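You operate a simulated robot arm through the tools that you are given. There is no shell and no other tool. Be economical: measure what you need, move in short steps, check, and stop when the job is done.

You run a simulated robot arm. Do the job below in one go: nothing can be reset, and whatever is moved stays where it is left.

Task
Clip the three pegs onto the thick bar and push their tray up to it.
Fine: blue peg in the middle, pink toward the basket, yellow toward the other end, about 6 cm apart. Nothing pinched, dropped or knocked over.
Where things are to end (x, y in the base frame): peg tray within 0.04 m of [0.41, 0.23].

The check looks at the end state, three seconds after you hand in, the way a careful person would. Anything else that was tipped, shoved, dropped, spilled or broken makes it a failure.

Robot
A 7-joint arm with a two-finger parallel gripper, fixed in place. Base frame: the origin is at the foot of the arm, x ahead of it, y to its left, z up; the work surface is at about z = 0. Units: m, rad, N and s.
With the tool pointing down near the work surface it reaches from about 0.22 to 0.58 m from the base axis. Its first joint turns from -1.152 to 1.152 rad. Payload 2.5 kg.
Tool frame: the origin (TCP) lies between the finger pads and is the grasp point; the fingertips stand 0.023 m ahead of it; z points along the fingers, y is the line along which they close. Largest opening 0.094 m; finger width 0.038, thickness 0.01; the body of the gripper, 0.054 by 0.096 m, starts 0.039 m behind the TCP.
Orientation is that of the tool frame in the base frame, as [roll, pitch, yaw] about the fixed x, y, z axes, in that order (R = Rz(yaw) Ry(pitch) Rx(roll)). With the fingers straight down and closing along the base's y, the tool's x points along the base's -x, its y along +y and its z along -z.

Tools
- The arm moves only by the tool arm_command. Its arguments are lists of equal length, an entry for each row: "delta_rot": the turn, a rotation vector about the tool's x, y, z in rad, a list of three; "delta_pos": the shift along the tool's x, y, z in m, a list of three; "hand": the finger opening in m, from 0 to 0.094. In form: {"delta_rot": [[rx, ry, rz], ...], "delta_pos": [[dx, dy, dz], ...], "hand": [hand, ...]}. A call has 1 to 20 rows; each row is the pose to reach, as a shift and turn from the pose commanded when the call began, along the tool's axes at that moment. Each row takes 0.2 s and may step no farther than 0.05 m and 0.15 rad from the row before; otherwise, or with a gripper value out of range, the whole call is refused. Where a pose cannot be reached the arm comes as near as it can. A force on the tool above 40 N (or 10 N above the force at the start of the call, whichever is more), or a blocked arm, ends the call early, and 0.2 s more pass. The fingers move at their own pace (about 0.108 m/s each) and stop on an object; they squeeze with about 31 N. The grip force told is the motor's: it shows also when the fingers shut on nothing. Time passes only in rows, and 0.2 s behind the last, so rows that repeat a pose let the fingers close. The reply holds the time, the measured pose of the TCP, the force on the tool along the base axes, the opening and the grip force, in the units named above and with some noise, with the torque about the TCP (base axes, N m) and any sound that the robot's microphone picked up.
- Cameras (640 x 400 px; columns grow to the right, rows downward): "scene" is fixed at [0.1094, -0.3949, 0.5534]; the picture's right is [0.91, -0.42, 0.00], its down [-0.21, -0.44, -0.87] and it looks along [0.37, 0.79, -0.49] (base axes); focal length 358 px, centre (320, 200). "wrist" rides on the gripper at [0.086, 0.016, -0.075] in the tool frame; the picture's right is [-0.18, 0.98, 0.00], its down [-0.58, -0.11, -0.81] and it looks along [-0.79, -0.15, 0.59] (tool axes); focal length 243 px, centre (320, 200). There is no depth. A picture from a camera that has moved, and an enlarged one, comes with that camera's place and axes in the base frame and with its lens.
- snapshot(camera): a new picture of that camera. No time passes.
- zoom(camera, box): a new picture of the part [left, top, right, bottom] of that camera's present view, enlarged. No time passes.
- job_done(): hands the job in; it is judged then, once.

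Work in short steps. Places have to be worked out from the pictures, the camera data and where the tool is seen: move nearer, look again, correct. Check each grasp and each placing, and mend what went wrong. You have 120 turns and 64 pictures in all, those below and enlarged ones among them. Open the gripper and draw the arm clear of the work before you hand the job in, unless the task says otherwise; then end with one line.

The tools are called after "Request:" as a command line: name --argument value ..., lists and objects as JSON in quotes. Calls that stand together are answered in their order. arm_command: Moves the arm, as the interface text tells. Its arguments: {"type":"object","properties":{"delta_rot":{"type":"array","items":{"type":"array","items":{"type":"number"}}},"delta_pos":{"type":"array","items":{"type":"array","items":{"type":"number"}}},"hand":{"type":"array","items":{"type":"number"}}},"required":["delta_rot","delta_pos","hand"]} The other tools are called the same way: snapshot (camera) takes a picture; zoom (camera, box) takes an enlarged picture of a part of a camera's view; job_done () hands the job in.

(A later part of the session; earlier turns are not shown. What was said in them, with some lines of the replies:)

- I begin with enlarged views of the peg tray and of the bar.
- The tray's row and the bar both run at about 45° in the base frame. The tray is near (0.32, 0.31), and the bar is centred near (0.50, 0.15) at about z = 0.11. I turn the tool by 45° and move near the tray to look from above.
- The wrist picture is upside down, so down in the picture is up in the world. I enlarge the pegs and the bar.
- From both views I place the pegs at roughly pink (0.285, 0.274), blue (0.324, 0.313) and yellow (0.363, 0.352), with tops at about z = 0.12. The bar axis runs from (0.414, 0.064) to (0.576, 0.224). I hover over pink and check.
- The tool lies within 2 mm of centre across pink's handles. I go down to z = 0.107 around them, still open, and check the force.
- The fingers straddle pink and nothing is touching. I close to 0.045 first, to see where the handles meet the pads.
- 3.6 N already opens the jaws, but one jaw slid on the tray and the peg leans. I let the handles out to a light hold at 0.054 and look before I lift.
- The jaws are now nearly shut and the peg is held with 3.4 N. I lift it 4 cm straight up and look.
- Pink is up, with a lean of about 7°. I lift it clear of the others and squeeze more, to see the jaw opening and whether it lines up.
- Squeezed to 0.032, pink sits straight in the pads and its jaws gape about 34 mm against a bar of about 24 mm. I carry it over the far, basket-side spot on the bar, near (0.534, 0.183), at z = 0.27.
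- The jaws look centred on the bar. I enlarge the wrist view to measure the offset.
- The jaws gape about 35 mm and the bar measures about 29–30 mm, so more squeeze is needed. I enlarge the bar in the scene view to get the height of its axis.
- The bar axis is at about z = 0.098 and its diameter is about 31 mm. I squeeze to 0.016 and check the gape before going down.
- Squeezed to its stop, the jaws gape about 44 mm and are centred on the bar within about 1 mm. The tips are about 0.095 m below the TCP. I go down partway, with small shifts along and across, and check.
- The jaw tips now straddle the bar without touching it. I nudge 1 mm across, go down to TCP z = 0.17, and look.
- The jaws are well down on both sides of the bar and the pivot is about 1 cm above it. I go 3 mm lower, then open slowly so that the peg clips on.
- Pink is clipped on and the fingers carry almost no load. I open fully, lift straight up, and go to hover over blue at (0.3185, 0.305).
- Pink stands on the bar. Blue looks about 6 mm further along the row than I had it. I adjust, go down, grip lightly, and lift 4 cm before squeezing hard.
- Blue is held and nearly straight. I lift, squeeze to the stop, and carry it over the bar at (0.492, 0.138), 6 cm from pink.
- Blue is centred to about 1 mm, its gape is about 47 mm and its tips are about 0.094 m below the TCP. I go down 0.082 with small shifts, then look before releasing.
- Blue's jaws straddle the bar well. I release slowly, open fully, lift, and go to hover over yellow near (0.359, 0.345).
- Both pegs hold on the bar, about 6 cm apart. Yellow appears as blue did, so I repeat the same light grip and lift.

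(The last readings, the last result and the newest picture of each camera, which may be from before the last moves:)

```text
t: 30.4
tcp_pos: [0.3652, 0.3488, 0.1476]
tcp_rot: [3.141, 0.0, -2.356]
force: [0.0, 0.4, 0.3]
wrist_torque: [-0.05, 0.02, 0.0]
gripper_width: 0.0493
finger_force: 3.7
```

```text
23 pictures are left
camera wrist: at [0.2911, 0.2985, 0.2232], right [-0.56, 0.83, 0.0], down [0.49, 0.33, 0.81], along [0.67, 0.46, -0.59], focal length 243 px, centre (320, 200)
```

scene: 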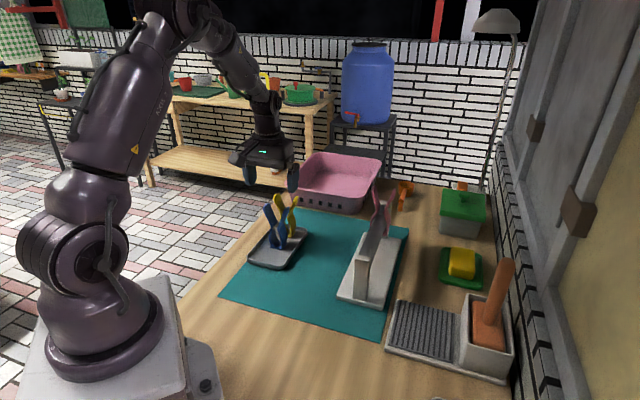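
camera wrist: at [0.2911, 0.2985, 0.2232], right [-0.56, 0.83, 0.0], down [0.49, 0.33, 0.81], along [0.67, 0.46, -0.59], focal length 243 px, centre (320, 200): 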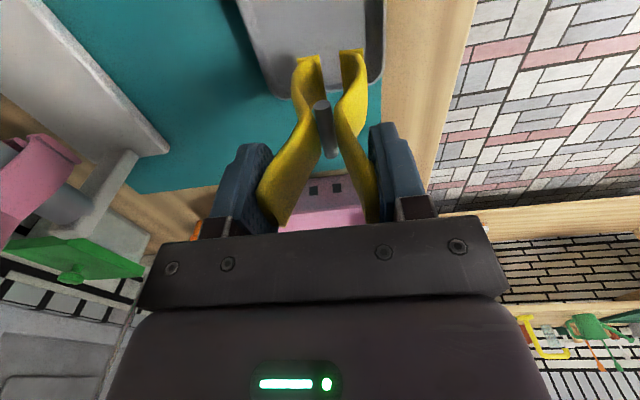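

Yellow is held, leaning slightly, and the full squeeze will straighten it. I lift high, shift along the row first so that it stays away from the clipped pegs, then cross to the bar at row position 0.387.

Request:
arm_command --delta_rot '[[0, 0, 0], [0, 0, 0], [0, 0, 0], [0, 0, 0], [0, 0, 0], [0, 0, 0], [0, 0, 0], [0, 0, 0], [0, 0, 0], [0, 0, 0], [0, 0, 0], [0, 0, 0], [0, 0, 0], [0, 0, 0]]' --delta_pos '[[0, 0, -0.03], [0, 0, -0.06], [0, 0, -0.09], [0, 0, -0.102], [0.04, 0, -0.102], [0.08, -0.01, -0.102], [0.108, -0.035, -0.102], [0.118, -0.075, -0.102], [0.118, -0.115, -0.102], [0.118, -0.155, -0.102], [0.118, -0.195, -0.102], [0.118, -0.225, -0.102], [0.118, -0.238, -0.102], [0.118, -0.238, -0.102]]' --hand '[0.047, 0.044, 0.038, 0.034, 0.03, 0.026, 0.022, 0.018, 0.016, 0.016, 0.016, 0.016, 0.016, 0.016]'

Request:
zoom --camera "wrist" --box '[240, 0, 400, 160]'

Request:
zoom --camera "scene" --box '[325, 140, 425, 270]'

```text
t: 33.4
tcp_pos: [0.4472, 0.0954, 0.248]
tcp_rot: [-3.141, 0.001, -2.354]
force: [0.2, -0.9, -0.3]
wrist_torque: [0.01, -0.04, 0.01]
gripper_width: 0.0158
finger_force: 21.2
```

```text
2.50 times, centred on (320, 80) of wrist
camera zoom: at [0.3745, 0.046, 0.3236], right [-0.56, 0.83, 0.0], down [0.49, 0.33, 0.81], along [0.67, 0.46, -0.59], focal length 606 px, centre (320, 500)
```

zoom: 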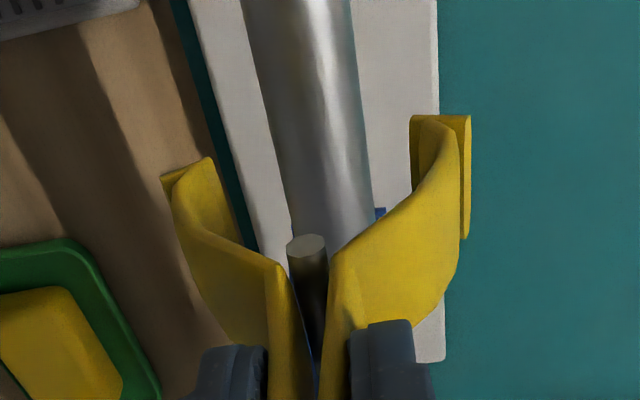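

```text
3.08 times, centred on (375, 205) of scene
camera zoom: at [0.1094, -0.3949, 0.5534], right [0.91, -0.42, 0.0], down [-0.21, -0.44, -0.87], along [0.37, 0.79, -0.49], focal length 1101 px, centre (151, 185)
```

zoom: 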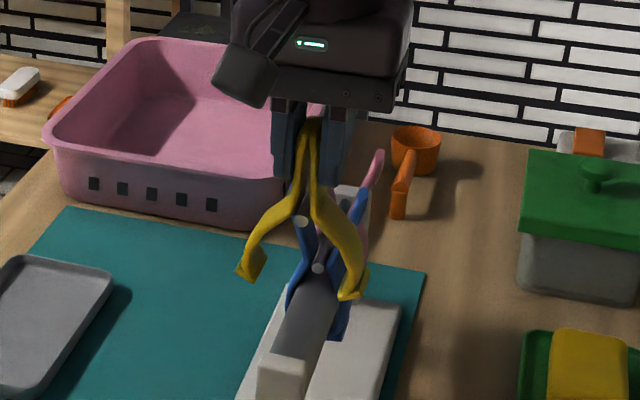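

Yellow is gripped about 8 mm deeper in the fingers, and its jaws sit 2 mm to one side. I correct 2 mm across and 1 cm along, go down to TCP z of about 0.161, and look.

Request:
arm_command --delta_rot '[[0, 0, 0], [0, 0, 0], [0, 0, 0], [0, 0, 0], [0, 0, 0], [0, 0, 0], [0, 0, 0], [0, 0, 0], [0, 0, 0]]' --delta_pos '[[-0.01, 0.002, 0.0], [-0.01, 0.002, 0.014], [-0.01, 0.002, 0.028], [-0.01, 0.002, 0.042], [-0.01, 0.002, 0.054], [-0.01, 0.002, 0.066], [-0.01, 0.002, 0.077], [-0.01, 0.002, 0.086], [-0.01, 0.002, 0.086]]' --hand '[0.016, 0.016, 0.016, 0.016, 0.016, 0.016, 0.016, 0.016, 0.016]'

Request:
zoom --camera "wrist" --box '[240, 0, 400, 160]'

Request:
zoom --camera "scene" --box '[325, 150, 425, 280]'

```text
t: 35.4
tcp_pos: [0.4543, 0.1063, 0.1639]
tcp_rot: [-3.141, 0.001, -2.355]
force: [1.3, -2.3, 1.8]
wrist_torque: [-0.02, -0.01, 0.01]
gripper_width: 0.0211
finger_force: 7.0
```

```text
2.50 times, centred on (320, 80) of wrist
camera zoom: at [0.3812, 0.056, 0.2384], right [-0.56, 0.83, 0.0], down [0.49, 0.33, 0.81], along [0.67, 0.46, -0.59], focal length 606 px, centre (320, 500)
```

zoom: 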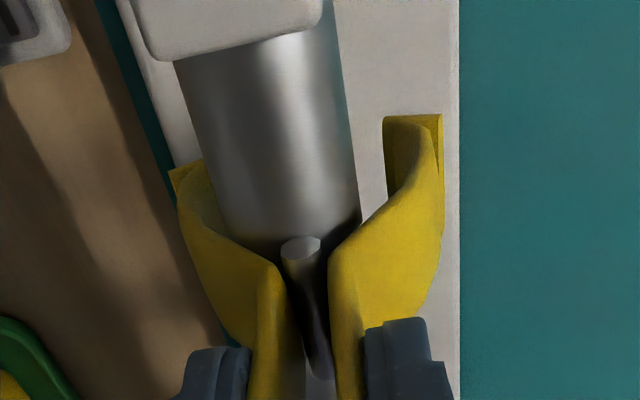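

```text
3.08 times, centred on (375, 215) of scene
camera zoom: at [0.1093, -0.3949, 0.5534], right [0.91, -0.42, 0.0], down [-0.21, -0.44, -0.87], along [0.37, 0.79, -0.49], focal length 1101 px, centre (151, 154)
```

zoom: 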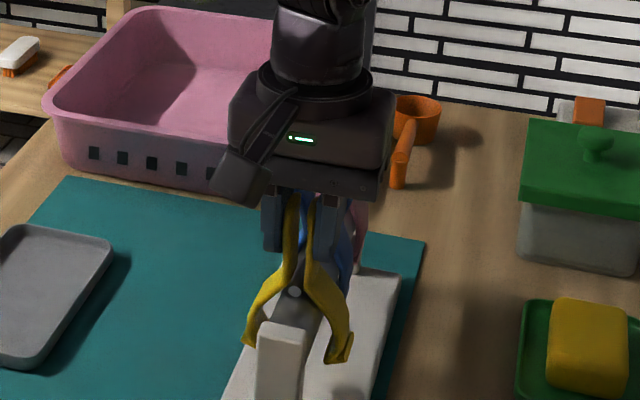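

There is slight contact, about 2.5 N: one jaw rests on the bar because I shifted too far across. I move 2 mm back and re-read the force.

Request:
arm_command --delta_rot '[[0, 0, 0], [0, 0, 0], [0, 0, 0]]' --delta_pos '[[0, -0.001, 0], [0, -0.002, 0], [0, -0.002, 0]]' --hand '[0.016, 0.016, 0.016]'

Request:
zoom --camera "wrist" --box '[240, 0, 400, 160]'

```text
t: 36.2
tcp_pos: [0.4546, 0.104, 0.1643]
tcp_rot: [3.141, -0.001, -2.355]
force: [0.6, 0.1, -0.1]
wrist_torque: [0.01, -0.02, 0.02]
gripper_width: 0.021
finger_force: 6.0
```

```text
2.50 times, centred on (320, 80) of wrist
camera zoom: at [0.3817, 0.0546, 0.2387], right [-0.56, 0.83, 0.0], down [0.49, 0.33, 0.81], along [0.67, 0.46, -0.59], focal length 606 px, centre (320, 500)
```

zoom: 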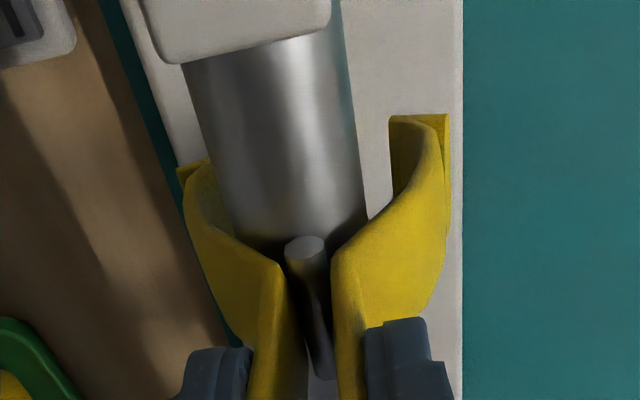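

The contact force has gone. I release yellow slowly, open fully, lift, and cross back towards the far side of the tray.

Request:
arm_command --delta_rot '[[0, 0, 0], [0, 0, 0], [0, 0, 0], [0, 0, 0], [0, 0, 0], [0, 0, 0], [0, 0, 0], [0, 0, 0], [0, 0, 0], [0, 0, 0], [0, 0, 0], [0, 0, 0], [0, 0, 0], [0, 0, 0], [0, 0, 0], [0, 0, 0], [0, 0, 0], [0, 0, 0], [0, 0, 0], [0, 0, 0]]' --delta_pos '[[0, 0, 0], [0, 0, 0], [0, 0, 0], [0, 0, 0], [0, 0, 0], [0, 0, 0], [0, 0, 0], [0, 0, -0.02], [0, 0, -0.05], [0, 0, -0.08], [0, 0, -0.11], [-0.006, 0.04, -0.11], [-0.012, 0.08, -0.11], [-0.018, 0.12, -0.11], [-0.024, 0.16, -0.11], [-0.03, 0.2, -0.11], [-0.036, 0.24, -0.11], [-0.042, 0.28, -0.11], [-0.053, 0.323, -0.11], [-0.053, 0.323, -0.11]]' --hand '[0.024, 0.03, 0.036, 0.042, 0.055, 0.075, 0.094, 0.094, 0.094, 0.094, 0.094, 0.08, 0.06, 0.04, 0.02, 0, 0, 0, 0, 0]'

Request:
snapshot --camera "scene"

Request:
snapshot --camera "wrist"

```text
t: 40.4
tcp_pos: [0.2624, 0.371, 0.2732]
tcp_rot: [-3.141, -0.001, -2.357]
force: [-1.3, 0.1, 0.3]
wrist_torque: [-0.03, -0.02, 0.02]
gripper_width: 0.0
finger_force: 31.4
```

```text
17 pictures are left
```

scene: 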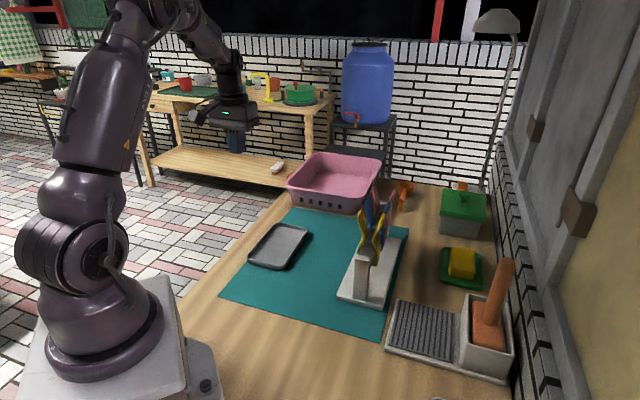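

```text
16 pictures are left
camera wrist: at [0.1894, 0.3193, 0.347], right [-0.56, 0.83, 0.0], down [0.49, 0.33, 0.81], along [0.67, 0.46, -0.59], focal length 243 px, centre (320, 200)
```

wrist: 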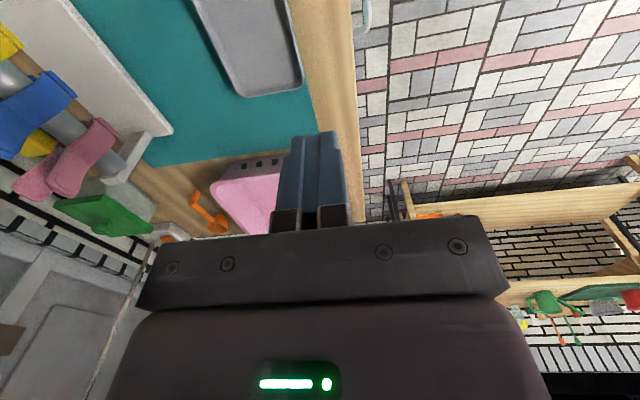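

All three pegs are on the bar. I enlarge the tray in the scene view to fix its edges before pushing.

Request:
zoom --camera "scene" --box '[225, 205, 405, 315]'

```text
3.56 times, centred on (315, 260) of scene
camera zoom: at [0.1094, -0.3949, 0.5534], right [0.91, -0.42, 0.0], down [-0.21, -0.44, -0.87], along [0.37, 0.79, -0.49], focal length 1272 px, centre (338, -13)
```

zoom: 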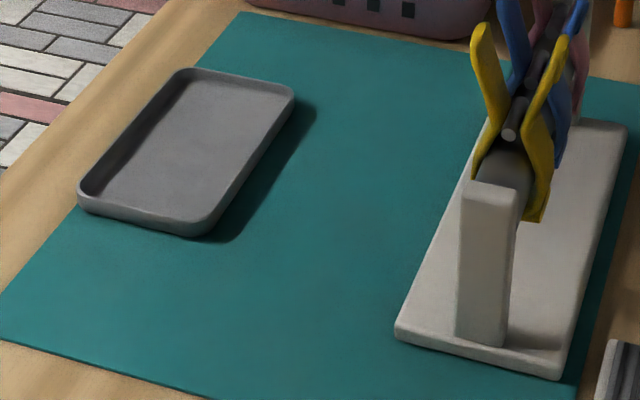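

The tray is centred near (0.329, 0.317), with its outer long edge at cross position +0.038. It needs about 0.119 m towards the bar. I lower the closed fingers just outside that edge, at mid-length.

Request:
arm_command --delta_rot '[[0, 0, 0], [0, 0, 0], [0, 0, 0], [0, 0, 0], [0, 0, 0], [0, 0, 0], [0, 0, 0], [0, 0, 0]]' --delta_pos '[[-0.009, -0.015, 0.03], [-0.009, -0.015, 0.07], [-0.009, -0.015, 0.11], [-0.009, -0.015, 0.15], [-0.009, -0.015, 0.19], [-0.009, -0.015, 0.22], [-0.009, -0.015, 0.242], [-0.009, -0.015, 0.242]]' --hand '[0, 0, 0, 0, 0, 0, 0, 0]'

Request:
zoom --camera "scene" --box '[225, 175, 325, 285]'

Request:
zoom --camera "wrist" --box '[180, 0, 460, 240]'

```text
t: 42.2
tcp_pos: [0.2804, 0.3648, 0.0325]
tcp_rot: [-3.141, 0.0, -2.356]
force: [0.3, 0.9, 0.4]
wrist_torque: [-0.05, -0.03, 0.01]
gripper_width: 0.0002
finger_force: 31.1
```

```text
3.64 times, centred on (275, 230) of scene
camera zoom: at [0.1094, -0.3949, 0.5534], right [0.91, -0.42, 0.0], down [-0.21, -0.44, -0.87], along [0.37, 0.79, -0.49], focal length 1301 px, centre (484, 91)
```

zoom: 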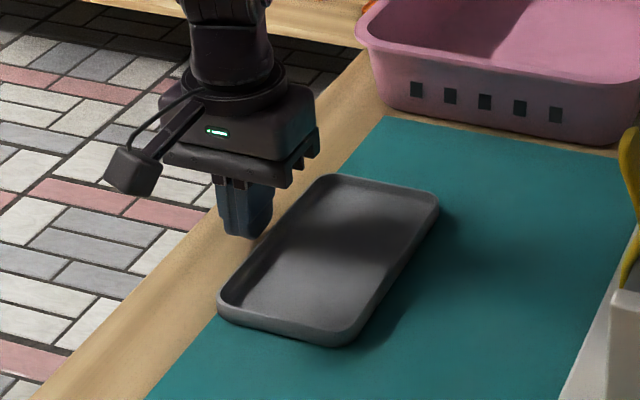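

```text
1.67 times, centred on (320, 120) of wrist
camera zoom: at [0.2081, 0.3144, 0.1067], right [-0.56, 0.83, 0.0], down [0.49, 0.33, 0.81], along [0.67, 0.46, -0.59], focal length 404 px, centre (320, 333)
```

zoom: 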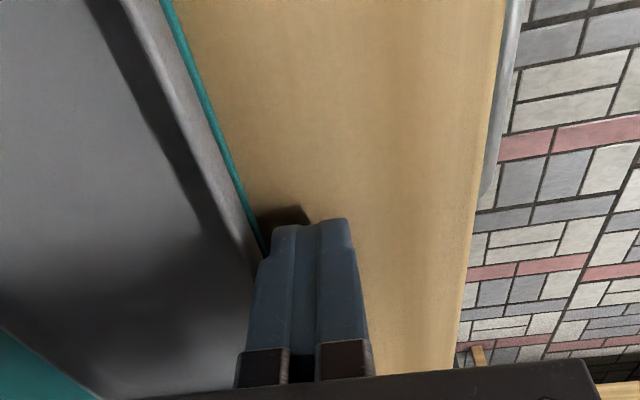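

The fingers stand just outside the tray wall at mid-length. I push slowly, 0.115 m first, then look.

Request:
arm_command --delta_rot '[[0, 0, 0], [0, 0, 0], [0, 0, 0], [0, 0, 0], [0, 0, 0], [0, 0, 0], [0, 0, 0], [0, 0, 0], [0, 0, 0], [0, 0, 0], [0, 0, 0], [0, 0, 0], [0, 0, 0], [0, 0, 0]]' --delta_pos '[[0, -0.006, 0.001], [0, -0.012, 0.001], [0, -0.02, 0.001], [0, -0.029, 0.001], [0, -0.038, 0.001], [0, -0.047, 0.001], [0, -0.056, 0.001], [0, -0.065, 0.001], [0, -0.074, 0.001], [0, -0.083, 0.001], [0, -0.092, 0.001], [0, -0.101, 0.001], [0, -0.11, 0.001], [0, -0.115, 0.001]]' --hand '[0, 0, 0, 0, 0, 0, 0, 0, 0, 0, 0, 0, 0, 0]'

Request:
zoom --camera "scene" --box '[225, 175, 425, 315]'

```text
t: 45.2
tcp_pos: [0.3627, 0.2846, 0.0304]
tcp_rot: [-3.14, -0.001, -2.357]
force: [-1.5, -0.2, 1.0]
wrist_torque: [0.02, 0.06, -0.01]
gripper_width: 0.0
finger_force: 31.0
```

```text
2.86 times, centred on (325, 245) of scene
camera zoom: at [0.1094, -0.3949, 0.5534], right [0.91, -0.42, 0.0], down [-0.21, -0.44, -0.87], along [0.37, 0.79, -0.49], focal length 1022 px, centre (306, 71)
```

zoom: 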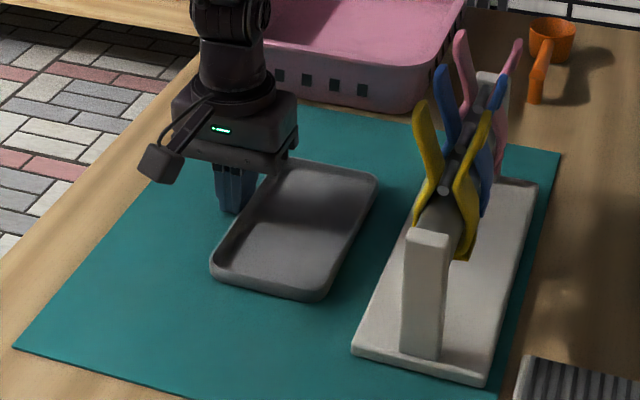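

The tray has slid straight and its centre is now at about (0.400, 0.242). I push 14 mm more, then back off 2 cm and lift away.

Request:
arm_command --delta_rot '[[0, 0, 0], [0, 0, 0], [0, 0, 0], [0, 0, 0], [0, 0, 0], [0, 0, 0], [0, 0, 0], [0, 0, 0], [0, 0, 0], [0, 0, 0], [0, 0, 0], [0, 0, 0]]' --delta_pos '[[0, -0.006, 0], [0, -0.011, 0], [0, -0.0145, 0], [0, -0.0145, 0], [0, 0.01, 0], [0, 0.03, 0], [0, 0.04, -0.03], [0, 0.05, -0.07], [0, 0.06, -0.11], [0, 0.07, -0.15], [0, 0.07, -0.19], [0, 0.07, -0.23]]' --hand '[0, 0, 0, 0, 0, 0, 0, 0.02, 0.04, 0.06, 0.08, 0.08]'

Request:
zoom --camera "scene" --box '[225, 175, 425, 315]'

Request:
snapshot --camera "scene"

Request:
zoom --camera "wrist" --box '[0, 0, 320, 240]'

```text
t: 47.8
tcp_pos: [0.312, 0.3352, 0.2613]
tcp_rot: [-3.141, -0.001, -2.354]
force: [-0.1, 0.2, -0.7]
wrist_torque: [0.01, -0.05, 0.02]
gripper_width: 0.08
finger_force: 0.1
```

```text
2.86 times, centred on (325, 245) of scene
camera zoom: at [0.1094, -0.3949, 0.5534], right [0.91, -0.42, 0.0], down [-0.21, -0.44, -0.87], along [0.37, 0.79, -0.49], focal length 1022 px, centre (306, 71)
```

zoom: 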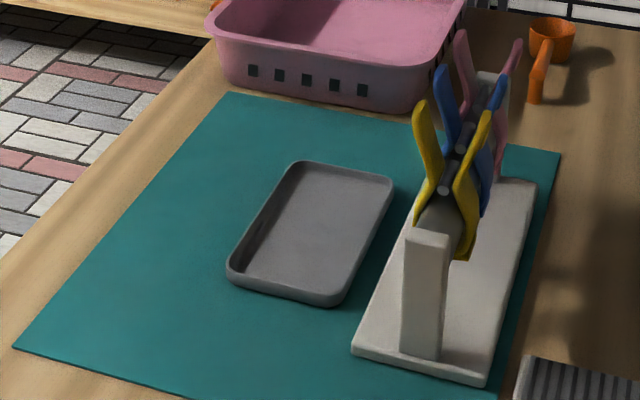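

```text
10 pictures are left
```

scene: 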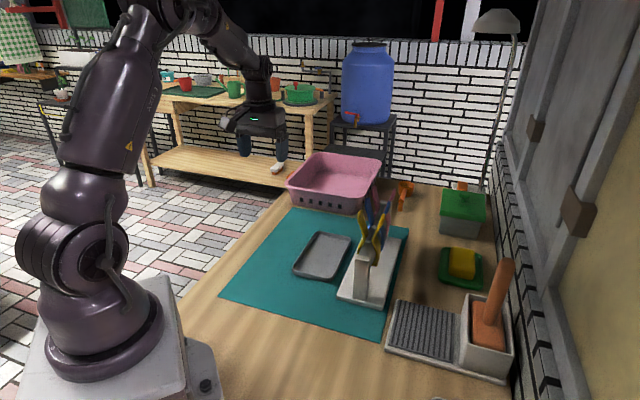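

```text
1.67 times, centred on (160, 120) of wrist
camera zoom: at [0.2394, 0.2852, 0.3364], right [-0.56, 0.83, 0.0], down [0.49, 0.33, 0.81], along [0.67, 0.46, -0.59], focal length 404 px, centre (587, 333)
```

zoom: 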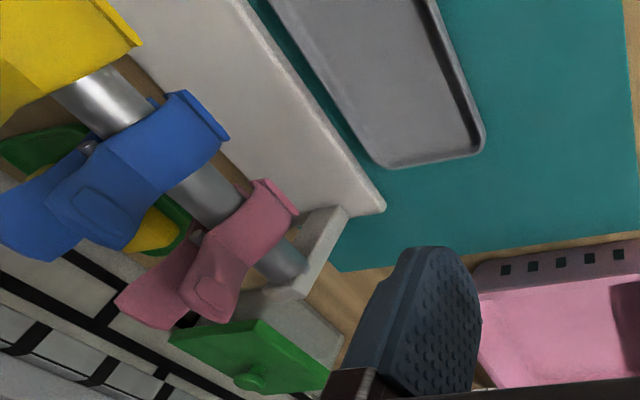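

All three pegs are clipped on the bar, evenly spaced in the order pink, blue, yellow. The tray is at about (0.41, 0.23), and the open arm is clear, so I hand in.

Request:
job_done

```text
The job is handed in.
```

I clipped the three pegs onto the bar about 6 cm apart: pink toward the basket, blue in the middle, yellow toward the other end. The tray is pushed up to the bar at about (0.41, 0.23), and nothing was dropped, tipped or knocked over.
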